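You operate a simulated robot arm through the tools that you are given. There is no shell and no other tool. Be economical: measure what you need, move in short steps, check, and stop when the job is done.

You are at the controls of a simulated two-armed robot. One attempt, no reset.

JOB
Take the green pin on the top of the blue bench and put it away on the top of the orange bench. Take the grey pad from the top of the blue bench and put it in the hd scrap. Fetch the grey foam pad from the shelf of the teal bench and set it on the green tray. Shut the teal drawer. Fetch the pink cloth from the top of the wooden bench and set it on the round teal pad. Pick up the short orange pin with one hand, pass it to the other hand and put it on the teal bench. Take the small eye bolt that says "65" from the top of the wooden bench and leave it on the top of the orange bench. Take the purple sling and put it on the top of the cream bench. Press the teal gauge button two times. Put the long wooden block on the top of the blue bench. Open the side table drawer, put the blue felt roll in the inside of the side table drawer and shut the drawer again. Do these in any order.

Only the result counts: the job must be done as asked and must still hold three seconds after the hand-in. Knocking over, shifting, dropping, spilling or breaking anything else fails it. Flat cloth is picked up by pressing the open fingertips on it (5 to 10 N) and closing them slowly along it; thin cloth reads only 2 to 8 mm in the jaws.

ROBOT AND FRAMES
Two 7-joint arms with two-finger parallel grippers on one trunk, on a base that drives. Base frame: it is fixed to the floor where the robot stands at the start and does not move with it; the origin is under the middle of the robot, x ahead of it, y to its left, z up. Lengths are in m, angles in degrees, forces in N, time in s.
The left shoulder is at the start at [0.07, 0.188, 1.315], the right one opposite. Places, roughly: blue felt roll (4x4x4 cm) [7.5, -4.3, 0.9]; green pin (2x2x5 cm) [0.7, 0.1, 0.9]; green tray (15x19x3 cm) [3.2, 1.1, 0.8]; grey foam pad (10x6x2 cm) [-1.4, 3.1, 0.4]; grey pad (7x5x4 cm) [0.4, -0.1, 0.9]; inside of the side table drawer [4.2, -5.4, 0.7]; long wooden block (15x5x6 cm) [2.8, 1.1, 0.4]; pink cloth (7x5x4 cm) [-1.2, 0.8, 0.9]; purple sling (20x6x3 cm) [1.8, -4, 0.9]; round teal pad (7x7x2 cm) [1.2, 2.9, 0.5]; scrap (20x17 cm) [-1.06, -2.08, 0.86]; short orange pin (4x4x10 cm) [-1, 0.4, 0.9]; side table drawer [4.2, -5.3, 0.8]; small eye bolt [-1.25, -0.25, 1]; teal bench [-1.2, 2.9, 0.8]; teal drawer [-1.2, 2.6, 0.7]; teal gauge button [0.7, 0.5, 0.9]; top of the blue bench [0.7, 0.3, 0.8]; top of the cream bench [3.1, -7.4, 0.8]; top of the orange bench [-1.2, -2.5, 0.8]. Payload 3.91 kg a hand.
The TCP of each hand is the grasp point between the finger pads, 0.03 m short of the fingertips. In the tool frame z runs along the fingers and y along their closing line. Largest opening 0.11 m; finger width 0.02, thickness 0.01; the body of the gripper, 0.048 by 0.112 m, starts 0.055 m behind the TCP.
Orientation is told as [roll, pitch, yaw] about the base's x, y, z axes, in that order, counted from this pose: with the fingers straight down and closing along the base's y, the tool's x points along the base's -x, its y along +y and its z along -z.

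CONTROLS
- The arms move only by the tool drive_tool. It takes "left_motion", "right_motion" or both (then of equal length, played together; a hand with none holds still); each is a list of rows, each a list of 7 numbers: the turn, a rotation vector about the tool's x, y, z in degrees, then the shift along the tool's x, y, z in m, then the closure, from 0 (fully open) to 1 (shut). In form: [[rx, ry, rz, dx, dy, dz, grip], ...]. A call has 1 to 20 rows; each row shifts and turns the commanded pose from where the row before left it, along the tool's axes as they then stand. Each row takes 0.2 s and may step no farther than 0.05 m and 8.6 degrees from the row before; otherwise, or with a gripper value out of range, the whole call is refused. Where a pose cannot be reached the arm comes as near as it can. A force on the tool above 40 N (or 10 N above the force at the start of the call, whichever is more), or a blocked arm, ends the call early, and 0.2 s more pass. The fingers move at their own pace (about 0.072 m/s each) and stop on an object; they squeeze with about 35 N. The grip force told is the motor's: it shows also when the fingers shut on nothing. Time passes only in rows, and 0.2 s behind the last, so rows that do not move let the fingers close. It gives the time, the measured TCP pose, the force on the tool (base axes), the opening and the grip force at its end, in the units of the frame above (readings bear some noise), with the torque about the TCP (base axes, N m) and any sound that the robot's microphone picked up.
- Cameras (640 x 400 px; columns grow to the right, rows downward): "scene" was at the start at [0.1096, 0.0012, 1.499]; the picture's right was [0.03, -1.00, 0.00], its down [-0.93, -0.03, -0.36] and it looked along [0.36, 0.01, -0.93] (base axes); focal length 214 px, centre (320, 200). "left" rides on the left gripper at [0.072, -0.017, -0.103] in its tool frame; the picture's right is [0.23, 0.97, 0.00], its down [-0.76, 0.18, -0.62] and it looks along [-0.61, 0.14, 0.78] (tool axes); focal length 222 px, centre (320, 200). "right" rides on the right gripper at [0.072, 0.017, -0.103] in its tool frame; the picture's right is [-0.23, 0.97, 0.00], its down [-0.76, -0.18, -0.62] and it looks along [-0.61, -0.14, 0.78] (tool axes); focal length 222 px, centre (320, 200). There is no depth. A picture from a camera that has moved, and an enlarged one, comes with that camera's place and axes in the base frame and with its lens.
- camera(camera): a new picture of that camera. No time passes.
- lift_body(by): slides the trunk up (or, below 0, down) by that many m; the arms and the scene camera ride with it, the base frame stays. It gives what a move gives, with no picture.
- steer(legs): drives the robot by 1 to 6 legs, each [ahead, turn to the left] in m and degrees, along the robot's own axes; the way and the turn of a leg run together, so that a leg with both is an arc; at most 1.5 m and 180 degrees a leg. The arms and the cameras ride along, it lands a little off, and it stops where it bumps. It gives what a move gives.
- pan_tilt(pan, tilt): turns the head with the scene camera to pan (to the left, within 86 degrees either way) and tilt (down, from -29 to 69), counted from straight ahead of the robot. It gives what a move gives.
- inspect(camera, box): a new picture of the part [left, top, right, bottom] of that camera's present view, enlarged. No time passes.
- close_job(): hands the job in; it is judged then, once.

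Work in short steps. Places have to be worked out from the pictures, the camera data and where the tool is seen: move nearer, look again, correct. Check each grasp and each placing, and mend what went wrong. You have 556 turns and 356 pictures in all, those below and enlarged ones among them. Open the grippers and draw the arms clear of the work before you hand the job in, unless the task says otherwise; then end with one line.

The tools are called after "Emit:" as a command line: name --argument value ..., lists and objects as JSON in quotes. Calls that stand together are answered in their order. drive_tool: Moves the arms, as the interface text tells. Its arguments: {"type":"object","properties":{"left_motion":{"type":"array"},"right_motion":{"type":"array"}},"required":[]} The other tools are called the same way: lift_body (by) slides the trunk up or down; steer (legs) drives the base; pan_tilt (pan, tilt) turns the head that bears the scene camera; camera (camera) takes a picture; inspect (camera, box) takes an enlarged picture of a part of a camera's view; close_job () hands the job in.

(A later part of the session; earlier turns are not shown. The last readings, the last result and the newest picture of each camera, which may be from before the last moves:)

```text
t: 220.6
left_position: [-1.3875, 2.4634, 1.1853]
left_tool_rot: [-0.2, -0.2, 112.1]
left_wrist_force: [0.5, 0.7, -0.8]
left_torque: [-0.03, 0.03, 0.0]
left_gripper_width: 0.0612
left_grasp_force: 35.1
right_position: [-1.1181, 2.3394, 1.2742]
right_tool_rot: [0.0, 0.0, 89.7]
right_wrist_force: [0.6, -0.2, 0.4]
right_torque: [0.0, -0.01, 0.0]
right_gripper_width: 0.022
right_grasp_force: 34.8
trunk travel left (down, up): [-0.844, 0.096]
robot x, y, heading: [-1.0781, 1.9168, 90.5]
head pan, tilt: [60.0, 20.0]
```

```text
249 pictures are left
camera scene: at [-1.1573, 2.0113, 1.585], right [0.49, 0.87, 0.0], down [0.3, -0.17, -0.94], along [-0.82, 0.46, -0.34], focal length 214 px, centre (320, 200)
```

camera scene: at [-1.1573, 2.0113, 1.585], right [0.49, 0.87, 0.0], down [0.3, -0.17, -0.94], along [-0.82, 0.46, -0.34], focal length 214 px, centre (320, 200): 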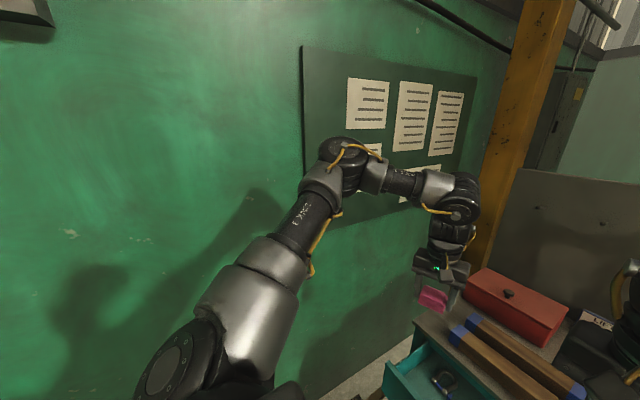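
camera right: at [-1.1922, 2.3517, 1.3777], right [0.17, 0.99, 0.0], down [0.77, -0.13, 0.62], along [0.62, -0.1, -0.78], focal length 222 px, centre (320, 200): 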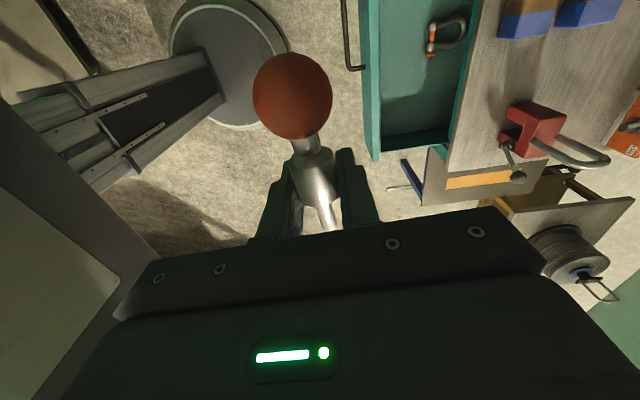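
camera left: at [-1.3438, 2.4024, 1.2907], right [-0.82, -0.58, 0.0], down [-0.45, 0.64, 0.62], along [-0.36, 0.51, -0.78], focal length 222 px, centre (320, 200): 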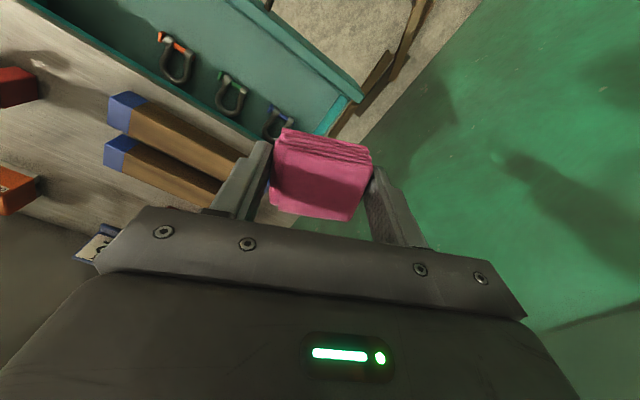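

Clear enough parallel to the wall. I drive 0.2 m ahead.

Emit:
steer --legs '[[0.2, 0]]'

Emit:
pan_tilt --pan 0 --tilt 45

Emit:
camera --camera "scene"

Emit:
camera --camera "right"

```text
t: 222.2
left_position: [-1.3874, 2.6617, 1.1889]
left_tool_rot: [-0.2, -0.3, 111.9]
left_wrist_force: [-0.4, -0.1, -0.8]
left_torque: [-0.01, -0.05, -0.01]
left_gripper_width: 0.0614
left_grasp_force: 35.2
right_position: [-1.1203, 2.5353, 1.2751]
right_tool_rot: [0.0, -0.2, 89.7]
right_wrist_force: [0.5, 0.2, -0.9]
right_torque: [0.04, 0.02, 0.0]
right_gripper_width: 0.0222
right_grasp_force: 34.9
trunk travel left (down, up): [-0.844, 0.096]
robot x, y, heading: [-1.0837, 2.1182, 90.6]
head pan, tilt: [60.0, 20.0]
```

```text
t: 223.5
left_position: [-1.389, 2.6632, 1.1878]
left_tool_rot: [-0.3, -0.1, 112.1]
left_wrist_force: [0.4, -0.2, -1.0]
left_torque: [0.01, 0.02, -0.01]
left_gripper_width: 0.0612
left_grasp_force: 34.6
right_position: [-1.1198, 2.5395, 1.2731]
right_tool_rot: [0.0, 0.0, 89.6]
right_wrist_force: [-0.3, 0.3, -0.3]
right_torque: [0.01, 0.01, -0.03]
right_gripper_width: 0.0222
right_grasp_force: 35.0
trunk travel left (down, up): [-0.844, 0.096]
robot x, y, heading: [-1.0798, 2.1142, 90.6]
head pan, tilt: [0.0, 45.0]
```

```text
248 pictures are left
camera scene: at [-1.0787, 2.2463, 1.5464], right [1.0, 0.01, 0.0], down [0.01, -0.71, -0.71], along [-0.01, 0.71, -0.71], focal length 214 px, centre (320, 200)
```

scene: 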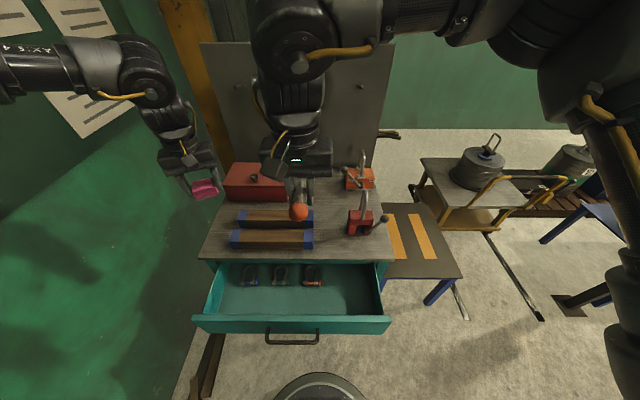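

```text
247 pictures are left
camera right: at [-1.1383, 2.4664, 1.3781], right [-0.97, 0.23, 0.0], down [0.18, 0.76, 0.62], along [0.15, 0.61, -0.78], focal length 222 px, centre (320, 200)
```

right: 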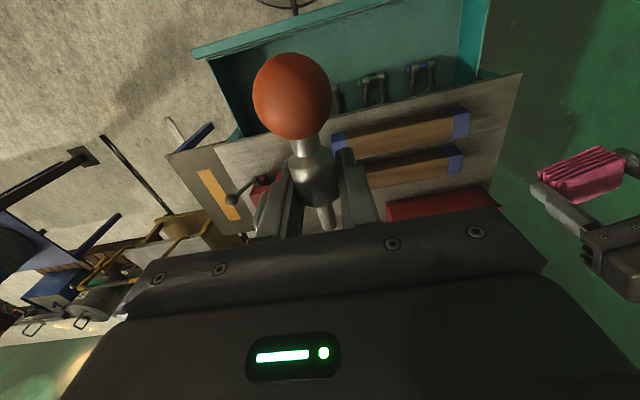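

I tilt the right hand 25° (ball down) and move it above the gap.

Emit:
drive_tool --right_motion '[[0, -8.4, 0, 0, 0, 0, 1], [0, -8.3, 0, 0, 0, 0, 1], [0, -8.3, 0, 0, 0, 0, 1], [0, 0, 0, -0.0372, -0.015, 0.0173, 1], [0, 0, 0, -0.0372, -0.015, 0.0173, 1], [0, 0, 0, -0.0372, -0.015, 0.0173, 1], [0, 0, 0, -0.0372, -0.015, 0.0173, 1], [0, 0, 0, -0.0372, -0.015, 0.0173, 1], [0, 0, 0, 0, 0, 0, 1]]'

Emit:
camera --camera "right"

Emit:
camera --camera "scene"

```text
t: 225.5
left_position: [-1.3873, 2.6645, 1.1855]
left_tool_rot: [-0.2, -0.1, 112.0]
left_wrist_force: [-0.2, 0.2, 0.8]
left_torque: [0.03, 0.0, -0.01]
left_gripper_width: 0.0613
left_grasp_force: 35.1
right_position: [-1.0434, 2.7456, 1.2758]
right_tool_rot: [0.1, -25.0, 89.8]
right_wrist_force: [-0.3, -0.4, 0.1]
right_torque: [0.01, 0.02, -0.04]
right_gripper_width: 0.0223
right_grasp_force: 35.1
trunk travel left (down, up): [-0.844, 0.096]
robot x, y, heading: [-1.0803, 2.116, 90.5]
head pan, tilt: [0.0, 45.0]
```

```text
246 pictures are left
camera right: at [-1.0616, 2.6354, 1.3392], right [-0.97, 0.21, 0.1], down [0.18, 0.43, 0.89], along [0.15, 0.88, -0.45], focal length 222 px, centre (320, 200)
```

right: 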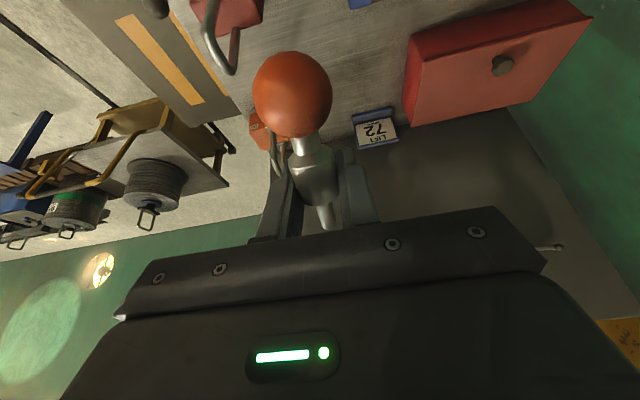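

```text
245 pictures are left
camera scene: at [-1.0782, 2.2467, 1.5464], right [1.0, 0.01, 0.0], down [0.01, -0.71, -0.71], along [-0.01, 0.71, -0.71], focal length 214 px, centre (320, 200)
```

scene: 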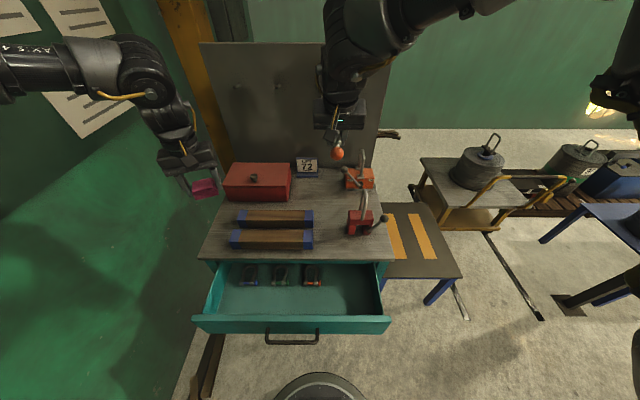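

The left hand hangs above the bench, so I lower the right by its own arm.

Emit:
drive_tool --right_motion '[[0, 0, 0, 0.017, 0, 0.0362, 1], [0, 0, 0, 0.017, 0, 0.0362, 1], [0, 0, 0, 0.017, 0, 0.0362, 1], [0, 0, 0, 0.017, 0, 0.0362, 1], [0, 0, 0, 0.017, 0, 0.0362, 1], [0, 0, 0, 0.017, 0, 0.0362, 1], [0, 0, 0, 0, 0, 0, 1]]'

Emit:
camera --camera "scene"

```text
t: 227.1
left_position: [-1.3887, 2.6631, 1.1863]
left_tool_rot: [-0.3, -0.1, 112.0]
left_wrist_force: [0.0, 0.0, -0.2]
left_torque: [0.04, -0.01, 0.0]
left_gripper_width: 0.0611
left_grasp_force: 35.5
right_position: [-1.045, 2.7437, 1.0351]
right_tool_rot: [0.0, -25.0, 89.8]
right_wrist_force: [0.0, -0.1, -0.4]
right_torque: [0.01, -0.01, 0.0]
right_gripper_width: 0.0224
right_grasp_force: 35.3
trunk travel left (down, up): [-0.844, 0.096]
robot x, y, heading: [-1.0807, 2.1157, 90.4]
head pan, tilt: [0.0, 45.0]
```

```text
244 pictures are left
camera scene: at [-1.0787, 2.2461, 1.5464], right [1.0, 0.01, 0.0], down [0.01, -0.71, -0.71], along [-0.01, 0.71, -0.71], focal length 214 px, centre (320, 200)
```

scene: 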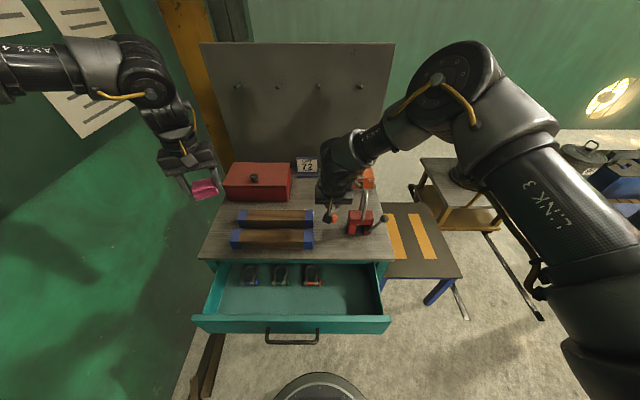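

Reaches well. Lower another 12 cm.

Emit:
drive_tool --right_motion '[[0, 0, 0, 0.017, 0, 0.0362, 1], [0, 0, 0, 0.017, 0, 0.0362, 1], [0, 0, 0, 0.017, 0, 0.0362, 1], [0, 0, 0, 0, 0, 0, 1]]'

Emit:
camera --camera "right"

Emit:
inspect --camera "scene" --box '[260, 160, 420, 260]'

```text
t: 228.1
left_position: [-1.3886, 2.6642, 1.186]
left_tool_rot: [-0.3, -0.2, 111.9]
left_wrist_force: [-0.9, 1.0, -0.7]
left_torque: [-0.01, 0.02, -0.04]
left_gripper_width: 0.0609
left_grasp_force: 35.2
right_position: [-1.0517, 2.7211, 0.9235]
right_tool_rot: [0.0, -25.1, 89.4]
right_wrist_force: [0.2, -0.6, -0.8]
right_torque: [0.03, 0.02, -0.02]
right_gripper_width: 0.0219
right_grasp_force: 35.2
right hand out of reach, approached as far as the arm can: row 2, 3
trunk travel left (down, up): [-0.844, 0.096]
robot x, y, heading: [-1.0762, 2.1199, 90.6]
head pan, tilt: [0.0, 45.0]
```

```text
243 pictures are left
camera right: at [-1.071, 2.6112, 0.9875], right [-0.97, 0.22, 0.1], down [0.18, 0.42, 0.89], along [0.15, 0.88, -0.45], focal length 222 px, centre (320, 200)
```

right: 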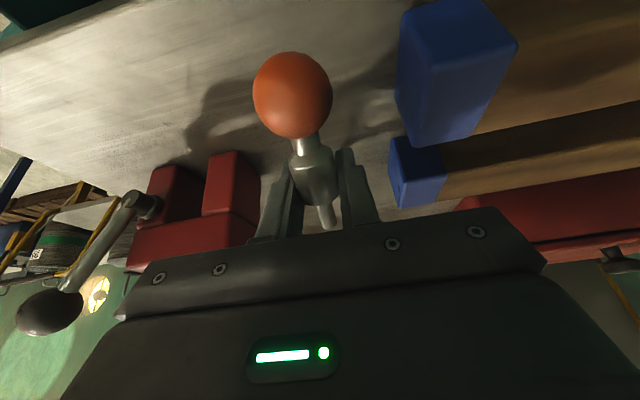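

```text
4.00 times, centred on (340, 210) of scene
camera zoom: at [-1.0787, 2.2467, 1.5464], right [1.0, 0.01, 0.0], down [0.01, -0.71, -0.71], along [-0.01, 0.71, -0.71], focal length 858 px, centre (240, 160)
```

zoom: 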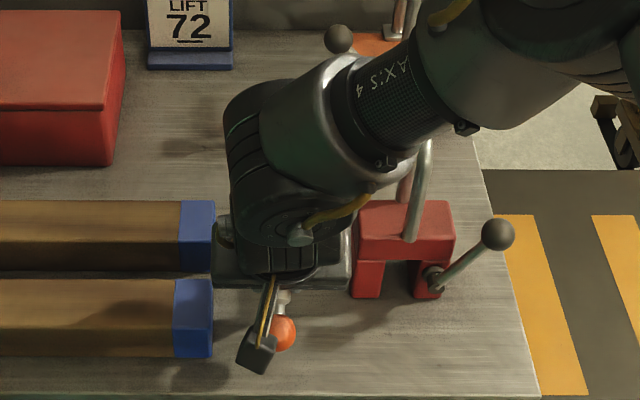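

Shift right-hand 3 cm away from the wooden bars, to x≈-1.02, then use the trunk for the final 5 cm.

Emit:
drive_tool --right_motion '[[0, 0, 0, 0, -0.03, 0, 1], [0, 0, 0, 0, 0, 0, 1]]'

Emit:
lift_body --by -0.045

Emit:
camera --camera "right"

Emit:
inspect --camera "scene" --box '[260, 160, 420, 260]'

```text
t: 228.7
left_position: [-1.3884, 2.6638, 1.1862]
left_tool_rot: [-0.3, -0.1, 112.1]
left_wrist_force: [0.7, -0.1, -1.1]
left_torque: [0.02, -0.03, 0.0]
left_gripper_width: 0.0613
left_grasp_force: 34.7
right_position: [-1.0279, 2.7098, 0.9292]
right_tool_rot: [-0.1, -25.2, 89.5]
right_wrist_force: [0.2, 0.6, -0.1]
right_torque: [0.01, 0.01, 0.01]
right_gripper_width: 0.0221
right_grasp_force: 34.9
right hand out of reach, approached as far as the arm can: row 1
trunk travel left (down, up): [-0.844, 0.096]
robot x, y, heading: [-1.0783, 2.1152, 90.6]
head pan, tilt: [0.0, 45.0]
```

```text
t: 229.6
left_position: [-1.3881, 2.662, 1.1419]
left_tool_rot: [-0.3, 0.0, 111.9]
left_wrist_force: [0.9, 0.5, -1.1]
left_torque: [-0.03, 0.0, 0.0]
left_gripper_width: 0.0614
left_grasp_force: 35.4
right_position: [-1.0277, 2.7098, 0.8866]
right_tool_rot: [-0.1, -25.3, 89.5]
right_wrist_force: [-0.2, -1.5, 11.1]
right_torque: [-0.58, 0.02, -0.07]
right_gripper_width: 0.0223
right_grasp_force: 34.7
trunk travel left (down, up): [-0.798, 0.141]
robot x, y, heading: [-1.081, 2.1174, 90.4]
head pan, tilt: [0.0, 45.0]
```

```text
241 pictures are left
camera right: at [-1.0451, 2.6005, 0.9485], right [-0.97, 0.22, 0.1], down [0.18, 0.42, 0.89], along [0.15, 0.88, -0.45], focal length 222 px, centre (320, 200)
```

right: 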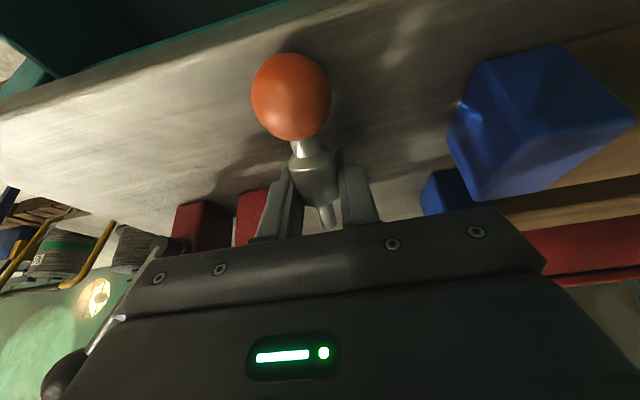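

```text
4.00 times, centred on (340, 210) of scene
camera zoom: at [-1.0785, 2.2448, 1.5016], right [1.0, 0.01, 0.0], down [0.01, -0.71, -0.71], along [-0.01, 0.71, -0.71], focal length 858 px, centre (240, 160)
```

zoom: 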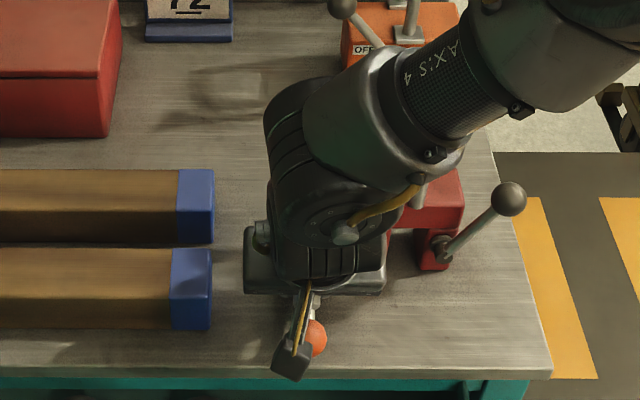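

Contact: bench top is at 0.85. The ball is only about 3 cm from the front edge; I raise 1 cm, go 3.5 cm further in and check.

Emit:
lift_body --by 0.012

Emit:
drive_tool --right_motion '[[0, 0, 0, -0.0159, 0, 0.0074, 1], [0, 0, 0, -0.0159, 0, 0.0074, 1], [0, 0, 0, 0, 0, 0, 1]]'

```text
t: 230.2
left_position: [-1.3871, 2.6636, 1.1532]
left_tool_rot: [-0.3, -0.1, 112.0]
left_wrist_force: [0.3, 0.2, -0.8]
left_torque: [0.01, -0.02, -0.01]
left_gripper_width: 0.0612
left_grasp_force: 35.0
right_position: [-1.0266, 2.7097, 0.8967]
right_tool_rot: [-0.1, -25.1, 89.5]
right_wrist_force: [-0.2, 0.6, -1.1]
right_torque: [0.0, 0.03, 0.0]
right_gripper_width: 0.0221
right_grasp_force: 35.2
trunk travel left (down, up): [-0.81, 0.129]
robot x, y, heading: [-1.0807, 2.114, 90.3]
head pan, tilt: [0.0, 45.0]
```

```text
t: 230.9
left_position: [-1.3885, 2.6642, 1.1525]
left_tool_rot: [-0.3, 0.0, 112.0]
left_wrist_force: [0.1, 0.4, -0.4]
left_torque: [-0.03, 0.0, 0.0]
left_gripper_width: 0.0612
left_grasp_force: 34.7
right_position: [-1.0354, 2.7229, 0.9071]
right_tool_rot: [0.0, -25.2, 89.1]
right_wrist_force: [0.4, 0.5, -0.7]
right_torque: [0.0, -0.01, -0.01]
right_gripper_width: 0.0221
right_grasp_force: 34.9
right hand out of reach, approached as far as the arm can: row 1, 2
trunk travel left (down, up): [-0.81, 0.129]
robot x, y, heading: [-1.0814, 2.1156, 90.7]
head pan, tilt: [0.0, 45.0]
```

Drive the base 2.5 cm ahead instead.

Emit:
steer --legs '[[0.025, 0]]'

Emit:
lift_body --by -0.019

```text
t: 231.8
left_position: [-1.389, 2.6829, 1.1571]
left_tool_rot: [-0.4, -0.4, 112.1]
left_wrist_force: [0.3, -1.2, -0.1]
left_torque: [0.05, 0.03, 0.03]
left_gripper_width: 0.0612
left_grasp_force: 35.0
right_position: [-1.0375, 2.7428, 0.9106]
right_tool_rot: [-0.1, -25.7, 89.3]
right_wrist_force: [-0.4, 0.2, -0.4]
right_torque: [0.06, 0.03, 0.0]
right_gripper_width: 0.0221
right_grasp_force: 35.1
trunk travel left (down, up): [-0.81, 0.129]
robot x, y, heading: [-1.0815, 2.1424, 90.5]
head pan, tilt: [0.0, 45.0]
```

```text
t: 232.4
left_position: [-1.3903, 2.6872, 1.1363]
left_tool_rot: [-0.3, -0.3, 112.1]
left_wrist_force: [0.0, 0.0, 0.1]
left_torque: [0.0, 0.01, -0.01]
left_gripper_width: 0.061
left_grasp_force: 35.0
right_position: [-1.037, 2.7463, 0.8893]
right_tool_rot: [-0.1, -25.3, 89.2]
right_wrist_force: [0.5, -0.3, -0.7]
right_torque: [0.09, 0.04, 0.01]
right_gripper_width: 0.0225
right_grasp_force: 35.6
trunk travel left (down, up): [-0.792, 0.148]
robot x, y, heading: [-1.0806, 2.143, 90.5]
head pan, tilt: [0.0, 45.0]
```

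Now lower 3 mm to touch, then open gently.

Emit:
lift_body --by -0.003

Emit:
drive_tool --right_motion '[[0, 0, 0, 0, 0, 0, 0.85], [0, 0, 0, 0, 0, 0, 0.75], [0, 0, 0, 0, 0, 0, 0.7], [0, 0, 0, 0, 0, 0, 0.6], [0, 0, 0, 0, 0, 0, 0.5]]'

Emit:
camera --camera "right"

```text
t: 232.9
left_position: [-1.3894, 2.6878, 1.1326]
left_tool_rot: [-0.4, -0.1, 112.1]
left_wrist_force: [-0.7, 0.0, -1.4]
left_torque: [0.01, 0.01, -0.04]
left_gripper_width: 0.0611
left_grasp_force: 34.8
right_position: [-1.0376, 2.7471, 0.8864]
right_tool_rot: [0.0, -25.3, 89.2]
right_wrist_force: [-0.2, -1.1, 6.0]
right_torque: [-0.33, 0.0, -0.04]
right_gripper_width: 0.0222
right_grasp_force: 34.8
trunk travel left (down, up): [-0.788, 0.151]
robot x, y, heading: [-1.0802, 2.1372, 90.7]
head pan, tilt: [0.0, 45.0]
```

```text
t: 234.1
left_position: [-1.39, 2.6889, 1.132]
left_tool_rot: [-0.4, -0.1, 112.2]
left_wrist_force: [-0.6, -0.1, 0.0]
left_torque: [-0.04, 0.0, 0.01]
left_gripper_width: 0.061
left_grasp_force: 35.2
right_position: [-1.0373, 2.7478, 0.8854]
right_tool_rot: [0.0, -25.2, 89.3]
right_wrist_force: [0.0, -0.2, -1.3]
right_torque: [-0.03, -0.01, 0.04]
right_gripper_width: 0.055
right_grasp_force: 0.0
trunk travel left (down, up): [-0.788, 0.151]
robot x, y, heading: [-1.0853, 2.1393, 90.5]
head pan, tilt: [0.0, 45.0]
```

```text
239 pictures are left
camera right: at [-1.0562, 2.6384, 0.9479], right [-0.97, 0.22, 0.1], down [0.18, 0.42, 0.89], along [0.16, 0.88, -0.45], focal length 222 px, centre (320, 200)
```

right: 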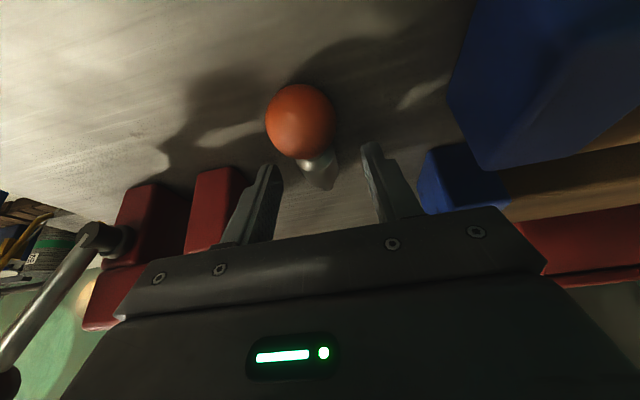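

Pin lies on the bench. Raise and check.

Emit:
lift_body --by 0.15

Emit:
camera --camera "right"

```text
t: 235.9
left_position: [-1.3894, 2.688, 1.2814]
left_tool_rot: [-0.3, -0.1, 112.2]
left_wrist_force: [0.0, -0.4, -0.3]
left_torque: [-0.01, 0.0, 0.0]
left_gripper_width: 0.0611
left_grasp_force: 35.3
right_position: [-1.0372, 2.7481, 1.0356]
right_tool_rot: [-0.1, -25.2, 89.2]
right_wrist_force: [0.5, -0.2, -0.4]
right_torque: [0.01, 0.0, 0.01]
right_gripper_width: 0.055
right_grasp_force: 0.1
trunk travel left (down, up): [-0.938, 0.001]
robot x, y, heading: [-1.0792, 2.1421, 90.7]
head pan, tilt: [0.0, 45.0]
```

```text
238 pictures are left
camera right: at [-1.0562, 2.6384, 1.0978], right [-0.97, 0.22, 0.1], down [0.18, 0.42, 0.89], along [0.16, 0.88, -0.45], focal length 222 px, centre (320, 200)
```

right: 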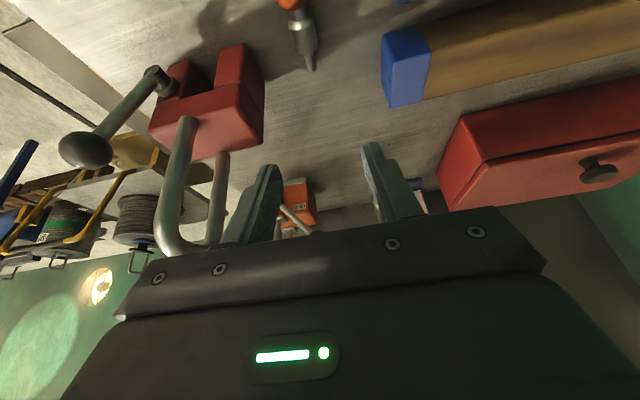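

Pin placed. Now the drawer: I back off 0.3 m, set the right hand upright and shut, and bring it in front of the drawer.

Emit:
steer --legs '[[-0.3, 0]]'

Emit:
drive_tool --right_motion '[[0, 8.4, 0, 0, 0.03, 0, 1], [0, 8.4, 0, 0, 0.03, 0, 1], [0, 8.4, 0, 0, 0.03, 0, 1], [0, 0, 0, 0.04, 0.02, 0, 1], [0, 0, 0, 0.04, 0, 0, 1], [0, 0, 0, 0.04, 0, 0, 1], [0, 0, 0, 0.04, 0, 0, 1], [0, 0, 0, 0, 0, 0, 1]]'

Emit:
lift_body --by -0.2

Emit:
camera --camera "scene"

Emit:
camera --camera "right"

```text
t: 237.9
left_position: [-1.3856, 2.3899, 1.2813]
left_tool_rot: [-0.3, 0.0, 111.9]
left_wrist_force: [1.4, -0.2, -1.3]
left_torque: [-0.03, 0.0, 0.0]
left_gripper_width: 0.0611
left_grasp_force: 35.1
right_position: [-1.0342, 2.4477, 1.0344]
right_tool_rot: [-0.1, -25.1, 89.0]
right_wrist_force: [1.0, -0.9, -0.3]
right_torque: [0.01, -0.02, -0.01]
right_gripper_width: 0.0552
right_grasp_force: 0.1
trunk travel left (down, up): [-0.938, 0.001]
robot x, y, heading: [-1.0787, 1.8398, 90.4]
head pan, tilt: [0.0, 45.0]
```

```text
t: 239.7
left_position: [-1.3852, 2.3875, 1.2824]
left_tool_rot: [-0.3, 0.0, 111.9]
left_wrist_force: [-0.9, -0.1, 0.3]
left_torque: [-0.02, 0.05, -0.04]
left_gripper_width: 0.0611
left_grasp_force: 35.7
right_position: [-1.1487, 2.2449, 1.0536]
right_tool_rot: [0.1, 0.0, 89.0]
right_wrist_force: [0.6, -0.5, -0.1]
right_torque: [-0.04, 0.03, -0.02]
right_gripper_width: 0.0003
right_grasp_force: 34.9
right hand out of reach, approached as far as the arm can: row 1, 2, 3
trunk travel left (down, up): [-0.938, 0.001]
robot x, y, heading: [-1.0784, 1.8371, 90.4]
head pan, tilt: [0.0, 45.0]
```

```text
t: 241.9
left_position: [-1.3853, 2.3872, 1.0816]
left_tool_rot: [-0.3, -0.1, 111.9]
left_wrist_force: [0.7, 0.3, -1.1]
left_torque: [0.02, -0.02, 0.01]
left_gripper_width: 0.0613
left_grasp_force: 34.8
right_position: [-1.1484, 2.244, 0.8541]
right_tool_rot: [-0.1, -0.1, 89.0]
right_wrist_force: [0.1, -0.7, -0.6]
right_torque: [0.0, 0.03, -0.01]
right_gripper_width: 0.0001
right_grasp_force: 35.2
trunk travel left (down, up): [-0.738, 0.201]
robot x, y, heading: [-1.0741, 1.838, 90.5]
head pan, tilt: [0.0, 45.0]
```

```text
237 pictures are left
camera scene: at [-1.0762, 1.9697, 1.4415], right [1.0, 0.01, 0.0], down [0.0, -0.71, -0.71], along [0.0, 0.71, -0.71], focal length 214 px, centre (320, 200)
```

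scene: 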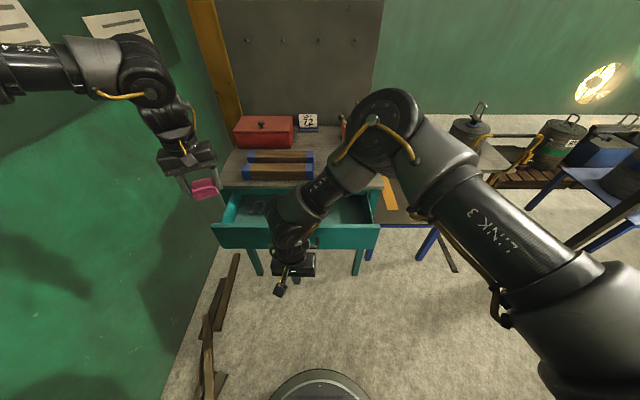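

```text
236 pictures are left
camera right: at [-1.1667, 2.1726, 0.9569], right [-0.97, 0.24, 0.0], down [0.19, 0.76, 0.62], along [0.15, 0.6, -0.78], focal length 222 px, centre (320, 200)
```

right: 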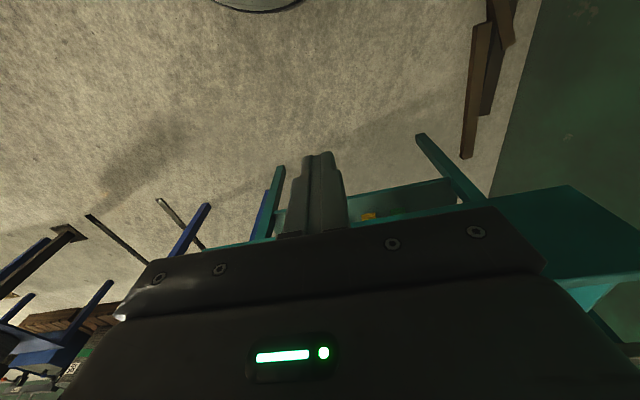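

Drawer front spans z≈0.68..0.81. I lower 6.8 cm so the fist meets its upper half, and drive ahead in steps.

Emit:
lift_body --by -0.068

Emit:
steer --legs '[[0.17, 0]]'

Emit:
camera --camera "right"

```text
t: 243.0
left_position: [-1.3841, 2.3875, 1.0147]
left_tool_rot: [-0.3, -0.1, 111.8]
left_wrist_force: [-0.7, 1.4, -0.6]
left_torque: [0.01, -0.03, -0.01]
left_gripper_width: 0.0612
left_grasp_force: 34.9
right_position: [-1.1479, 2.2448, 0.7861]
right_tool_rot: [-0.1, 0.0, 89.0]
right_wrist_force: [0.2, 0.1, 0.4]
right_torque: [-0.02, 0.01, 0.01]
right_gripper_width: 0.0
right_grasp_force: 34.9
trunk travel left (down, up): [-0.67, 0.269]
robot x, y, heading: [-1.0793, 1.8344, 90.5]
head pan, tilt: [0.0, 45.0]
```

```text
t: 244.4
left_position: [-1.3862, 2.5567, 1.0143]
left_tool_rot: [-0.3, -0.3, 111.9]
left_wrist_force: [-0.3, -0.1, -0.5]
left_torque: [0.02, 0.01, 0.03]
left_gripper_width: 0.0613
left_grasp_force: 35.1
right_position: [-1.149, 2.4138, 0.7859]
right_tool_rot: [0.0, -0.1, 89.1]
right_wrist_force: [0.5, 0.0, 0.8]
right_torque: [0.0, 0.0, 0.01]
right_gripper_width: 0.0001
right_grasp_force: 34.9
trunk travel left (down, up): [-0.67, 0.269]
robot x, y, heading: [-1.0793, 2.009, 90.6]
head pan, tilt: [0.0, 45.0]
```

```text
235 pictures are left
camera right: at [-1.1679, 2.3419, 0.8892], right [-0.97, 0.24, 0.0], down [0.19, 0.76, 0.62], along [0.15, 0.61, -0.78], focal length 222 px, centre (320, 200)
```

right: 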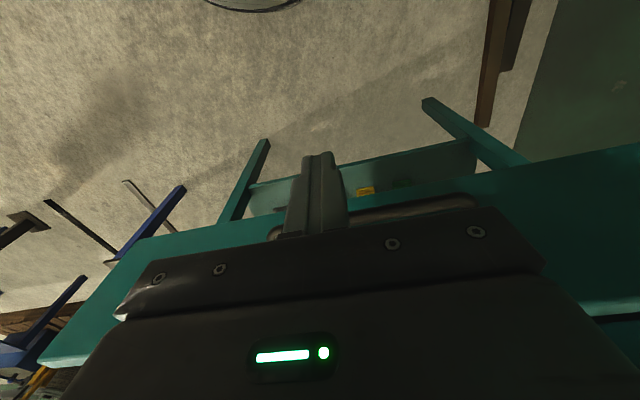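

I push on in small drives, watching the force.

Emit:
steer --legs '[[0.08, 0]]'

Emit:
camera --camera "scene"

```text
t: 245.5
left_position: [-1.3864, 2.6329, 1.0178]
left_tool_rot: [-0.4, -0.3, 112.0]
left_wrist_force: [-0.1, -1.0, -0.6]
left_torque: [0.02, -0.02, -0.02]
left_gripper_width: 0.0612
left_grasp_force: 35.0
right_position: [-1.1503, 2.4908, 0.7874]
right_tool_rot: [0.0, -0.2, 89.1]
right_wrist_force: [0.5, -0.1, -0.2]
right_torque: [0.0, 0.01, -0.02]
right_gripper_width: 0.0001
right_grasp_force: 35.2
trunk travel left (down, up): [-0.67, 0.269]
robot x, y, heading: [-1.0831, 2.0851, 90.5]
head pan, tilt: [0.0, 45.0]
```

```text
234 pictures are left
camera scene: at [-1.0776, 2.2134, 1.3742], right [1.0, 0.01, 0.0], down [0.01, -0.7, -0.71], along [-0.01, 0.71, -0.7], focal length 214 px, centre (320, 200)
```

scene: 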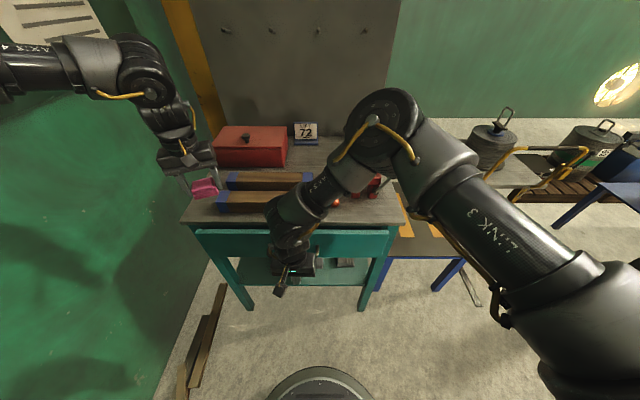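

The drawer is moving in. Continue.

Emit:
steer --legs '[[0.07, 0]]'

Emit:
camera --camera "right"

Emit:
inspect --camera "scene" --box '[160, 180, 420, 320]'

```text
t: 246.5
left_position: [-1.3897, 2.7051, 1.0158]
left_tool_rot: [-0.4, -0.3, 112.1]
left_wrist_force: [0.1, 0.6, -0.2]
left_torque: [0.01, 0.0, 0.01]
left_gripper_width: 0.0612
left_grasp_force: 35.2
right_position: [-1.1524, 2.5623, 0.786]
right_tool_rot: [0.0, -0.3, 89.2]
right_wrist_force: [-0.3, 0.4, 0.5]
right_torque: [-0.02, -0.04, 0.01]
right_gripper_width: 0.0
right_grasp_force: 34.9
trunk travel left (down, up): [-0.67, 0.269]
robot x, y, heading: [-1.0823, 2.1595, 90.3]
head pan, tilt: [0.0, 45.0]
```

```text
233 pictures are left
camera right: at [-1.1699, 2.4898, 0.8898], right [-0.97, 0.24, 0.0], down [0.19, 0.76, 0.63], along [0.15, 0.61, -0.78], focal length 222 px, centre (320, 200)
```

right: 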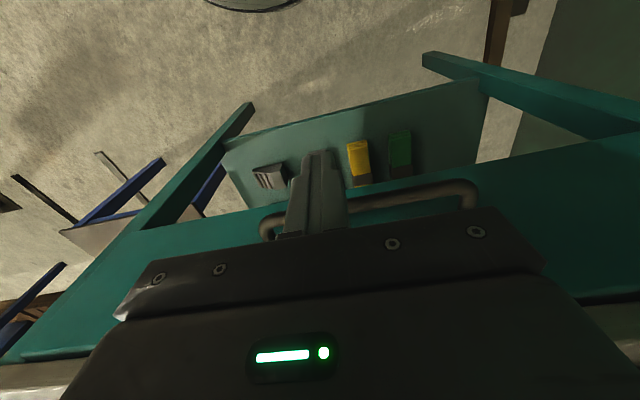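

```text
2.46 times, centred on (290, 250) of scene
camera zoom: at [-1.0785, 2.2863, 1.3738], right [1.0, 0.01, 0.0], down [0.01, -0.71, -0.71], along [-0.01, 0.71, -0.71], focal length 528 px, centre (394, 77)
```

zoom: 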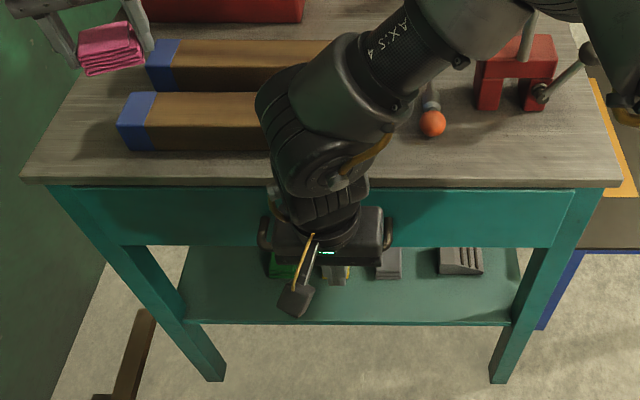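

Nearly shut. I push with the arm in 1 cm steps till the force rises.

Emit:
drive_tool --right_motion '[[0, 0, 0, -0.01, 0, 0, 1], [0, 0, 0, -0.01, 0, 0, 1], [0, 0, 0, -0.01, 0, 0, 1], [0, 0, 0, -0.01, 0, 0, 1]]'

Emit:
inspect --camera "scene" --box '[160, 180, 420, 320]'

```text
t: 247.5
left_position: [-1.3889, 2.7047, 1.0158]
left_tool_rot: [-0.5, -0.3, 112.1]
left_wrist_force: [-0.2, -0.5, -0.4]
left_torque: [0.02, -0.04, 0.02]
left_gripper_width: 0.0615
left_grasp_force: 35.0
right_position: [-1.1518, 2.5973, 0.7853]
right_tool_rot: [-0.2, 0.4, 89.4]
right_wrist_force: [5.5, -25.4, -2.2]
right_torque: [-0.68, 0.2, 0.0]
right_gripper_width: 0.0001
right_grasp_force: 35.4
trunk travel left (down, up): [-0.67, 0.269]
robot x, y, heading: [-1.082, 2.1577, 90.5]
head pan, tilt: [0.0, 45.0]
```

```text
2.46 times, centred on (290, 250) of scene
camera zoom: at [-1.0785, 2.2852, 1.3736], right [1.0, 0.01, 0.0], down [0.01, -0.71, -0.71], along [-0.01, 0.71, -0.71], focal length 528 px, centre (394, 77)
```

zoom: 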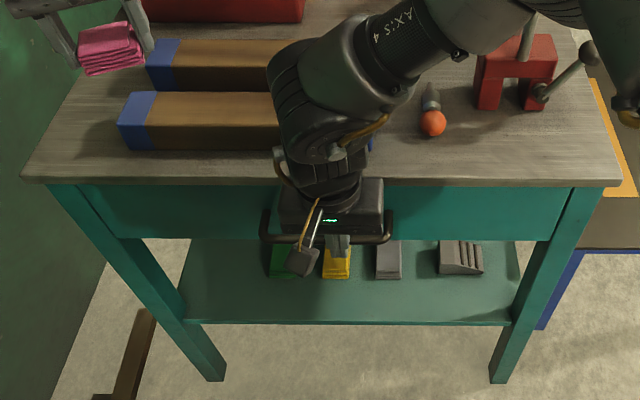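

25 N at the fingertips: the drawer is shut. I withdraw the hand, back off and lower the trunk to look at the shelf.

Emit:
drive_tool --right_motion '[[0, 0, 0, 0.02, 0, 0, 1], [0, 0, 0, 0.03, 0, 0, 1]]'

Emit:
steer --legs '[[-0.45, 0]]'

Emit:
lift_body --by -0.45

Emit:
pan_tilt --pan 8 --tilt 25

Emit:
camera --camera "scene"

```text
t: 248.1
left_position: [-1.3891, 2.706, 1.0156]
left_tool_rot: [-0.4, -0.1, 112.1]
left_wrist_force: [-0.3, 0.2, -0.5]
left_torque: [0.02, 0.03, -0.03]
left_gripper_width: 0.061
left_grasp_force: 35.1
right_position: [-1.1514, 2.5543, 0.7859]
right_tool_rot: [-0.1, -0.2, 89.2]
right_wrist_force: [-0.2, 0.1, -0.1]
right_torque: [0.04, 0.01, -0.03]
right_gripper_width: 0.0
right_grasp_force: 34.6
trunk travel left (down, up): [-0.67, 0.269]
robot x, y, heading: [-1.0809, 2.1574, 90.5]
head pan, tilt: [0.0, 45.0]
```

```text
t: 250.8
left_position: [-1.3849, 2.2601, 1.0152]
left_tool_rot: [-0.2, -0.2, 112.3]
left_wrist_force: [0.1, 0.8, -0.2]
left_torque: [0.04, 0.0, 0.01]
left_gripper_width: 0.0611
left_grasp_force: 34.6
right_position: [-1.1482, 2.1074, 0.785]
right_tool_rot: [-0.2, 0.0, 89.3]
right_wrist_force: [-1.5, 0.4, 0.9]
right_torque: [-0.01, 0.0, -0.01]
right_gripper_width: 0.0
right_grasp_force: 34.6
trunk travel left (down, up): [-0.67, 0.269]
robot x, y, heading: [-1.0778, 1.7121, 90.5]
head pan, tilt: [0.0, 45.0]
```

```text
refused: -0.45 is not a number from -0.4 to 0.4
```

```text
t: 251.7
left_position: [-1.3855, 2.2604, 1.0142]
left_tool_rot: [-0.2, -0.1, 112.2]
left_wrist_force: [-0.6, 0.5, -0.7]
left_torque: [-0.01, -0.03, -0.01]
left_gripper_width: 0.0612
left_grasp_force: 34.7
right_position: [-1.1482, 2.1081, 0.7843]
right_tool_rot: [-0.2, 0.1, 89.3]
right_wrist_force: [-0.3, -0.3, 0.5]
right_torque: [-0.01, -0.03, -0.05]
right_gripper_width: 0.0
right_grasp_force: 35.8
trunk travel left (down, up): [-0.67, 0.269]
robot x, y, heading: [-1.0743, 1.7111, 90.6]
head pan, tilt: [8.0, 25.0]
```

```text
230 pictures are left
camera scene: at [-1.0875, 1.853, 1.4039], right [0.99, 0.15, 0.0], down [0.06, -0.42, -0.91], along [-0.14, 0.9, -0.42], focal length 214 px, centre (320, 200)
```

scene: 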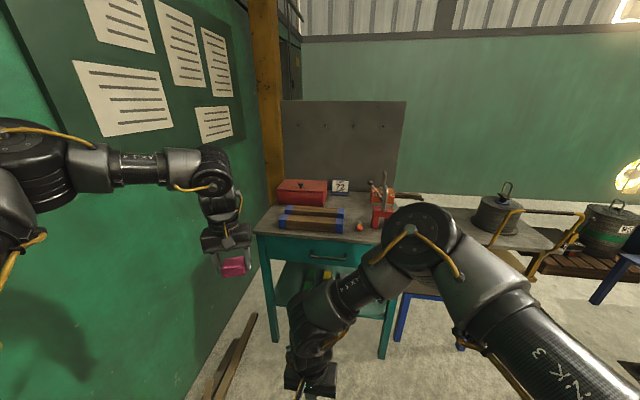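

Drawer shut. Lower the trunk 0.35 m to look at the shelf.

Emit:
lift_body --by -0.35

Emit:
camera --camera "scene"

Emit:
camera --camera "right"

```text
t: 255.1
left_position: [-1.3843, 2.2597, 0.6636]
left_tool_rot: [-0.2, -0.2, 112.2]
left_wrist_force: [0.2, 1.3, 1.0]
left_torque: [-0.01, -0.01, -0.01]
left_gripper_width: 0.0612
left_grasp_force: 34.6
right_position: [-1.1473, 2.1069, 0.4352]
right_tool_rot: [-0.1, -0.1, 89.3]
right_wrist_force: [-0.2, -0.5, 0.3]
right_torque: [0.0, 0.01, 0.02]
right_gripper_width: 0.0001
right_grasp_force: 35.0
trunk travel left (down, up): [-0.32, 0.619]
robot x, y, heading: [-1.0749, 1.7108, 90.6]
head pan, tilt: [8.0, 25.0]
```

```text
229 pictures are left
camera scene: at [-1.0874, 1.8526, 1.054], right [0.99, 0.15, 0.0], down [0.06, -0.42, -0.91], along [-0.14, 0.9, -0.42], focal length 214 px, centre (320, 200)
```

scene: 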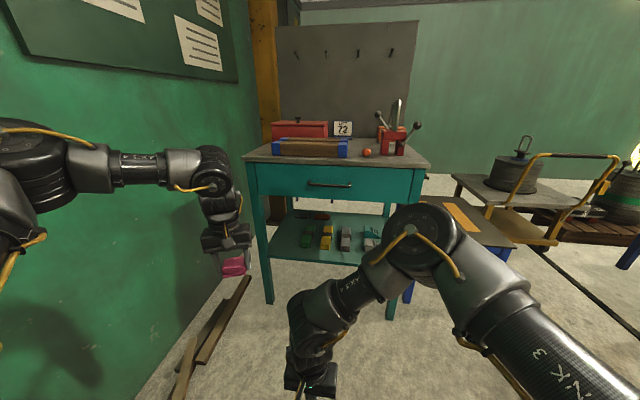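

```text
228 pictures are left
camera right: at [-1.1659, 2.0347, 0.5384], right [-0.97, 0.24, 0.0], down [0.19, 0.76, 0.62], along [0.15, 0.61, -0.78], focal length 222 px, centre (320, 200)
```

right: 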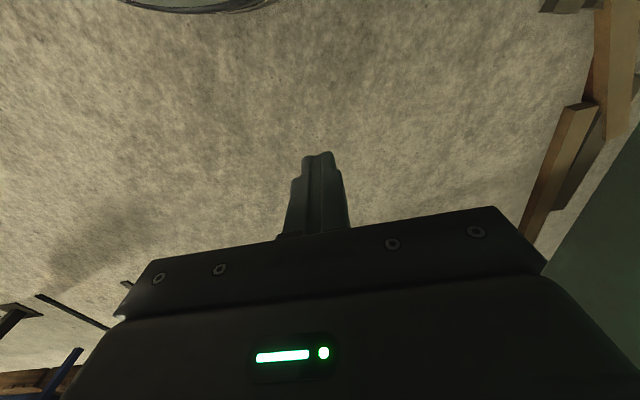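

Emit:
inspect --camera "scene" --box '[240, 190, 440, 300]'

```text
3.20 times, centred on (340, 245) of scene
camera zoom: at [-1.0874, 1.8526, 1.054], right [0.99, 0.15, 0.0], down [0.06, -0.42, -0.91], along [-0.14, 0.9, -0.42], focal length 686 px, centre (256, 56)
```

zoom: 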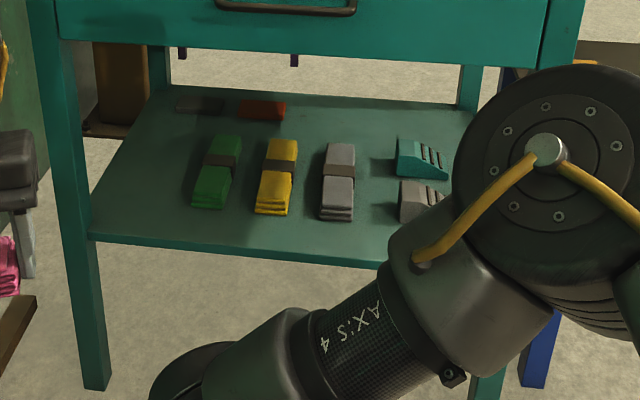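

Emit:
inspect --camera "scene" --box '[280, 205, 344, 245]'

```text
10.00 times, centred on (312, 225) of scene
camera zoom: at [-1.0874, 1.8526, 1.054], right [0.99, 0.15, 0.0], down [0.06, -0.42, -0.91], along [-0.14, 0.9, -0.42], focal length 2145 px, centre (400, -50)
```

zoom: 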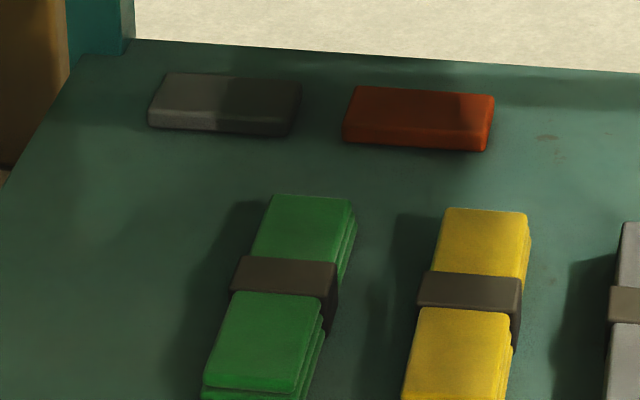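

The grey foam pad lies at the back left of the shelf (≈[-1.39,3.06,0.36]). I need the left hand for it, so first I deliver the cloth. Raise and look towards the round teal pad in the east.

Emit:
lift_body --by 0.4

Emit:
steer --legs '[[0, -70]]'

Emit:
pan_tilt --pan 15 --tilt 20

Emit:
camera --camera "scene"

```text
t: 258.9
left_position: [-1.3853, 2.2606, 1.0635]
left_tool_rot: [-0.3, -0.2, 112.3]
left_wrist_force: [-0.4, 0.2, -0.6]
left_torque: [-0.02, 0.02, 0.04]
left_gripper_width: 0.0613
left_grasp_force: 35.1
right_position: [-1.1472, 2.1065, 0.8351]
right_tool_rot: [-0.2, 0.1, 89.3]
right_wrist_force: [0.5, 0.4, 0.1]
right_torque: [-0.01, 0.01, 0.03]
right_gripper_width: 0.0
right_grasp_force: 35.4
trunk travel left (down, up): [-0.72, 0.219]
robot x, y, heading: [-1.0758, 1.7147, 90.7]
head pan, tilt: [8.0, 25.0]
```

```text
t: 262.3
left_position: [-0.6703, 2.1929, 1.0639]
left_tool_rot: [-0.3, -0.2, 42.6]
left_wrist_force: [-0.3, 1.0, -0.3]
left_torque: [0.02, 0.01, 0.02]
left_gripper_width: 0.061
left_grasp_force: 34.7
right_position: [-0.7307, 1.9168, 0.8347]
right_tool_rot: [-0.1, 0.1, 19.7]
right_wrist_force: [0.1, 0.2, 1.3]
right_torque: [0.0, -0.02, 0.0]
right_gripper_width: 0.0002
right_grasp_force: 35.3
trunk travel left (down, up): [-0.72, 0.219]
robot x, y, heading: [-1.0757, 1.7157, 21.0]
head pan, tilt: [8.0, 25.0]
```

```text
t: 263.0
left_position: [-0.6703, 2.1919, 1.0653]
left_tool_rot: [-0.3, -0.2, 42.6]
left_wrist_force: [0.2, -0.2, -0.9]
left_torque: [0.0, 0.0, 0.01]
left_gripper_width: 0.0612
left_grasp_force: 35.3
right_position: [-0.7309, 1.9162, 0.8352]
right_tool_rot: [0.1, -0.1, 19.6]
right_wrist_force: [0.0, 0.2, 0.3]
right_torque: [0.0, -0.01, 0.0]
right_gripper_width: 0.0001
right_grasp_force: 35.1
trunk travel left (down, up): [-0.72, 0.219]
robot x, y, heading: [-1.078, 1.7151, 21.1]
head pan, tilt: [15.0, 20.0]
```

```text
225 pictures are left
camera scene: at [-0.9504, 1.7842, 1.462], right [0.59, -0.81, 0.0], down [-0.28, -0.2, -0.94], along [0.76, 0.55, -0.34], focal length 214 px, centre (320, 200)
```

scene: 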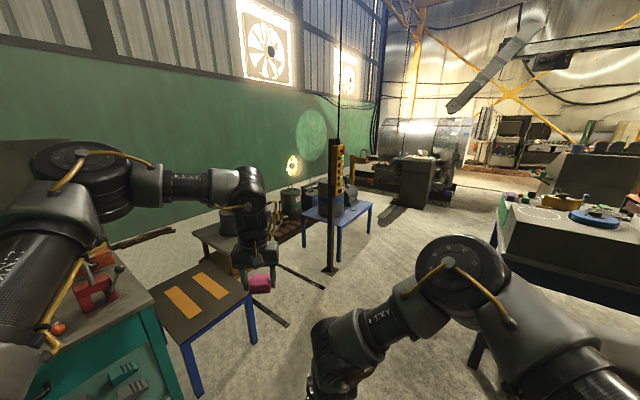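

Emit:
inspect --camera "scene" --box '[270, 160, 400, 260]'

```text
4.00 times, centred on (335, 210) of scene
camera zoom: at [-0.9504, 1.7842, 1.462], right [0.59, -0.81, 0.0], down [-0.28, -0.2, -0.94], along [0.76, 0.55, -0.34], focal length 858 px, centre (260, 160)
```

zoom: 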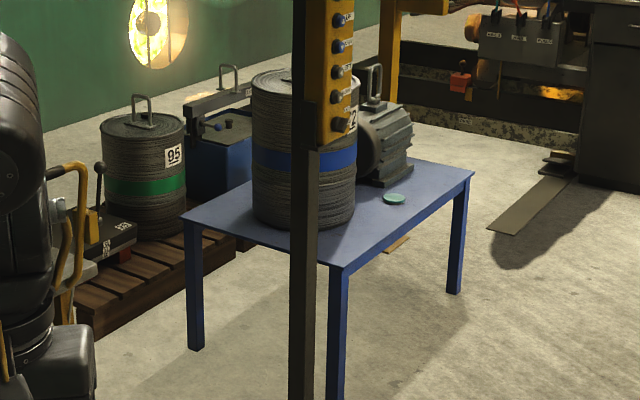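

The round teal pad is on the blue table at ≈[1.16,2.83,0.5]. I drive along y≈2.1 eastwards.

Emit:
steer --legs '[[0, -12], [1.25, 0], [1.25, 0], [0, 81]]'

Emit:
pan_tilt --pan 15 --tilt 40

Emit:
camera --camera "scene"

Emit:
camera --camera "left"

```text
t: 279.4
left_position: [1.087, 2.6545, 1.064]
left_tool_rot: [-0.3, -0.2, 111.5]
left_wrist_force: [-0.1, -0.3, 0.3]
left_torque: [-0.04, -0.03, 0.02]
left_gripper_width: 0.0611
left_grasp_force: 35.1
right_position: [1.3213, 2.4985, 0.8347]
right_tool_rot: [-0.2, 0.0, 88.6]
right_wrist_force: [0.3, -0.4, 0.0]
right_torque: [0.03, 0.03, -0.01]
right_gripper_width: 0.0
right_grasp_force: 34.9
trunk travel left (down, up): [-0.72, 0.219]
robot x, y, heading: [1.3859, 2.1025, 89.7]
head pan, tilt: [15.0, 20.0]
```

```text
t: 280.3
left_position: [1.0868, 2.6547, 1.0645]
left_tool_rot: [-0.3, -0.2, 111.6]
left_wrist_force: [0.0, -0.2, -1.2]
left_torque: [0.01, 0.01, 0.0]
left_gripper_width: 0.0611
left_grasp_force: 34.4
right_position: [1.3209, 2.4982, 0.8356]
right_tool_rot: [-0.1, 0.0, 88.6]
right_wrist_force: [0.9, 0.0, -0.9]
right_torque: [0.01, 0.01, 0.02]
right_gripper_width: 0.0
right_grasp_force: 34.7
trunk travel left (down, up): [-0.72, 0.219]
robot x, y, heading: [1.3845, 2.1045, 90.1]
head pan, tilt: [15.0, 40.0]
```

```text
223 pictures are left
camera scene: at [1.3699, 2.2342, 1.4307], right [0.97, 0.26, 0.0], down [0.17, -0.62, -0.77], along [-0.2, 0.74, -0.64], focal length 214 px, centre (320, 200)
```

scene: 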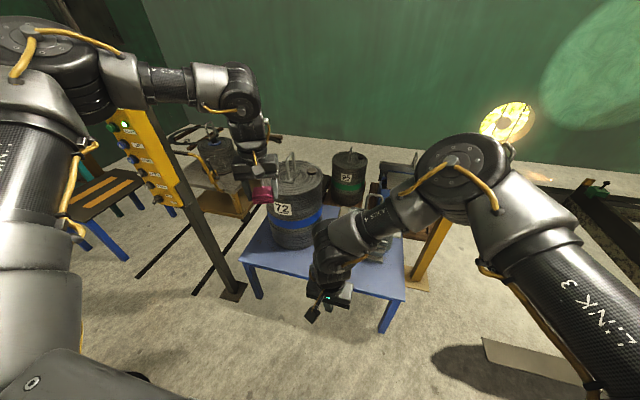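

```text
222 pictures are left
camera left: at [1.1281, 2.5917, 1.1688], right [-0.82, -0.57, -0.01], down [-0.45, 0.64, 0.62], along [-0.35, 0.52, -0.78], focal length 222 px, centre (320, 200)
```

left: 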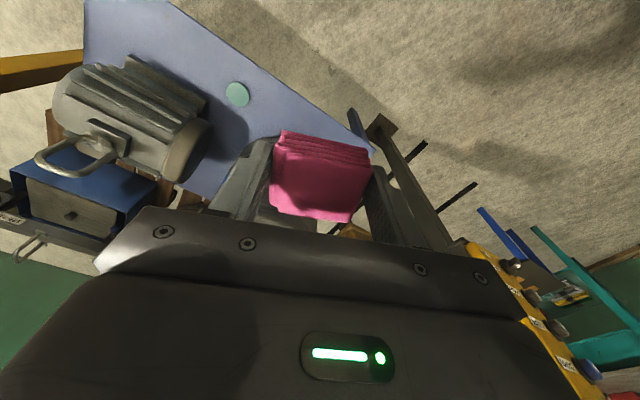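

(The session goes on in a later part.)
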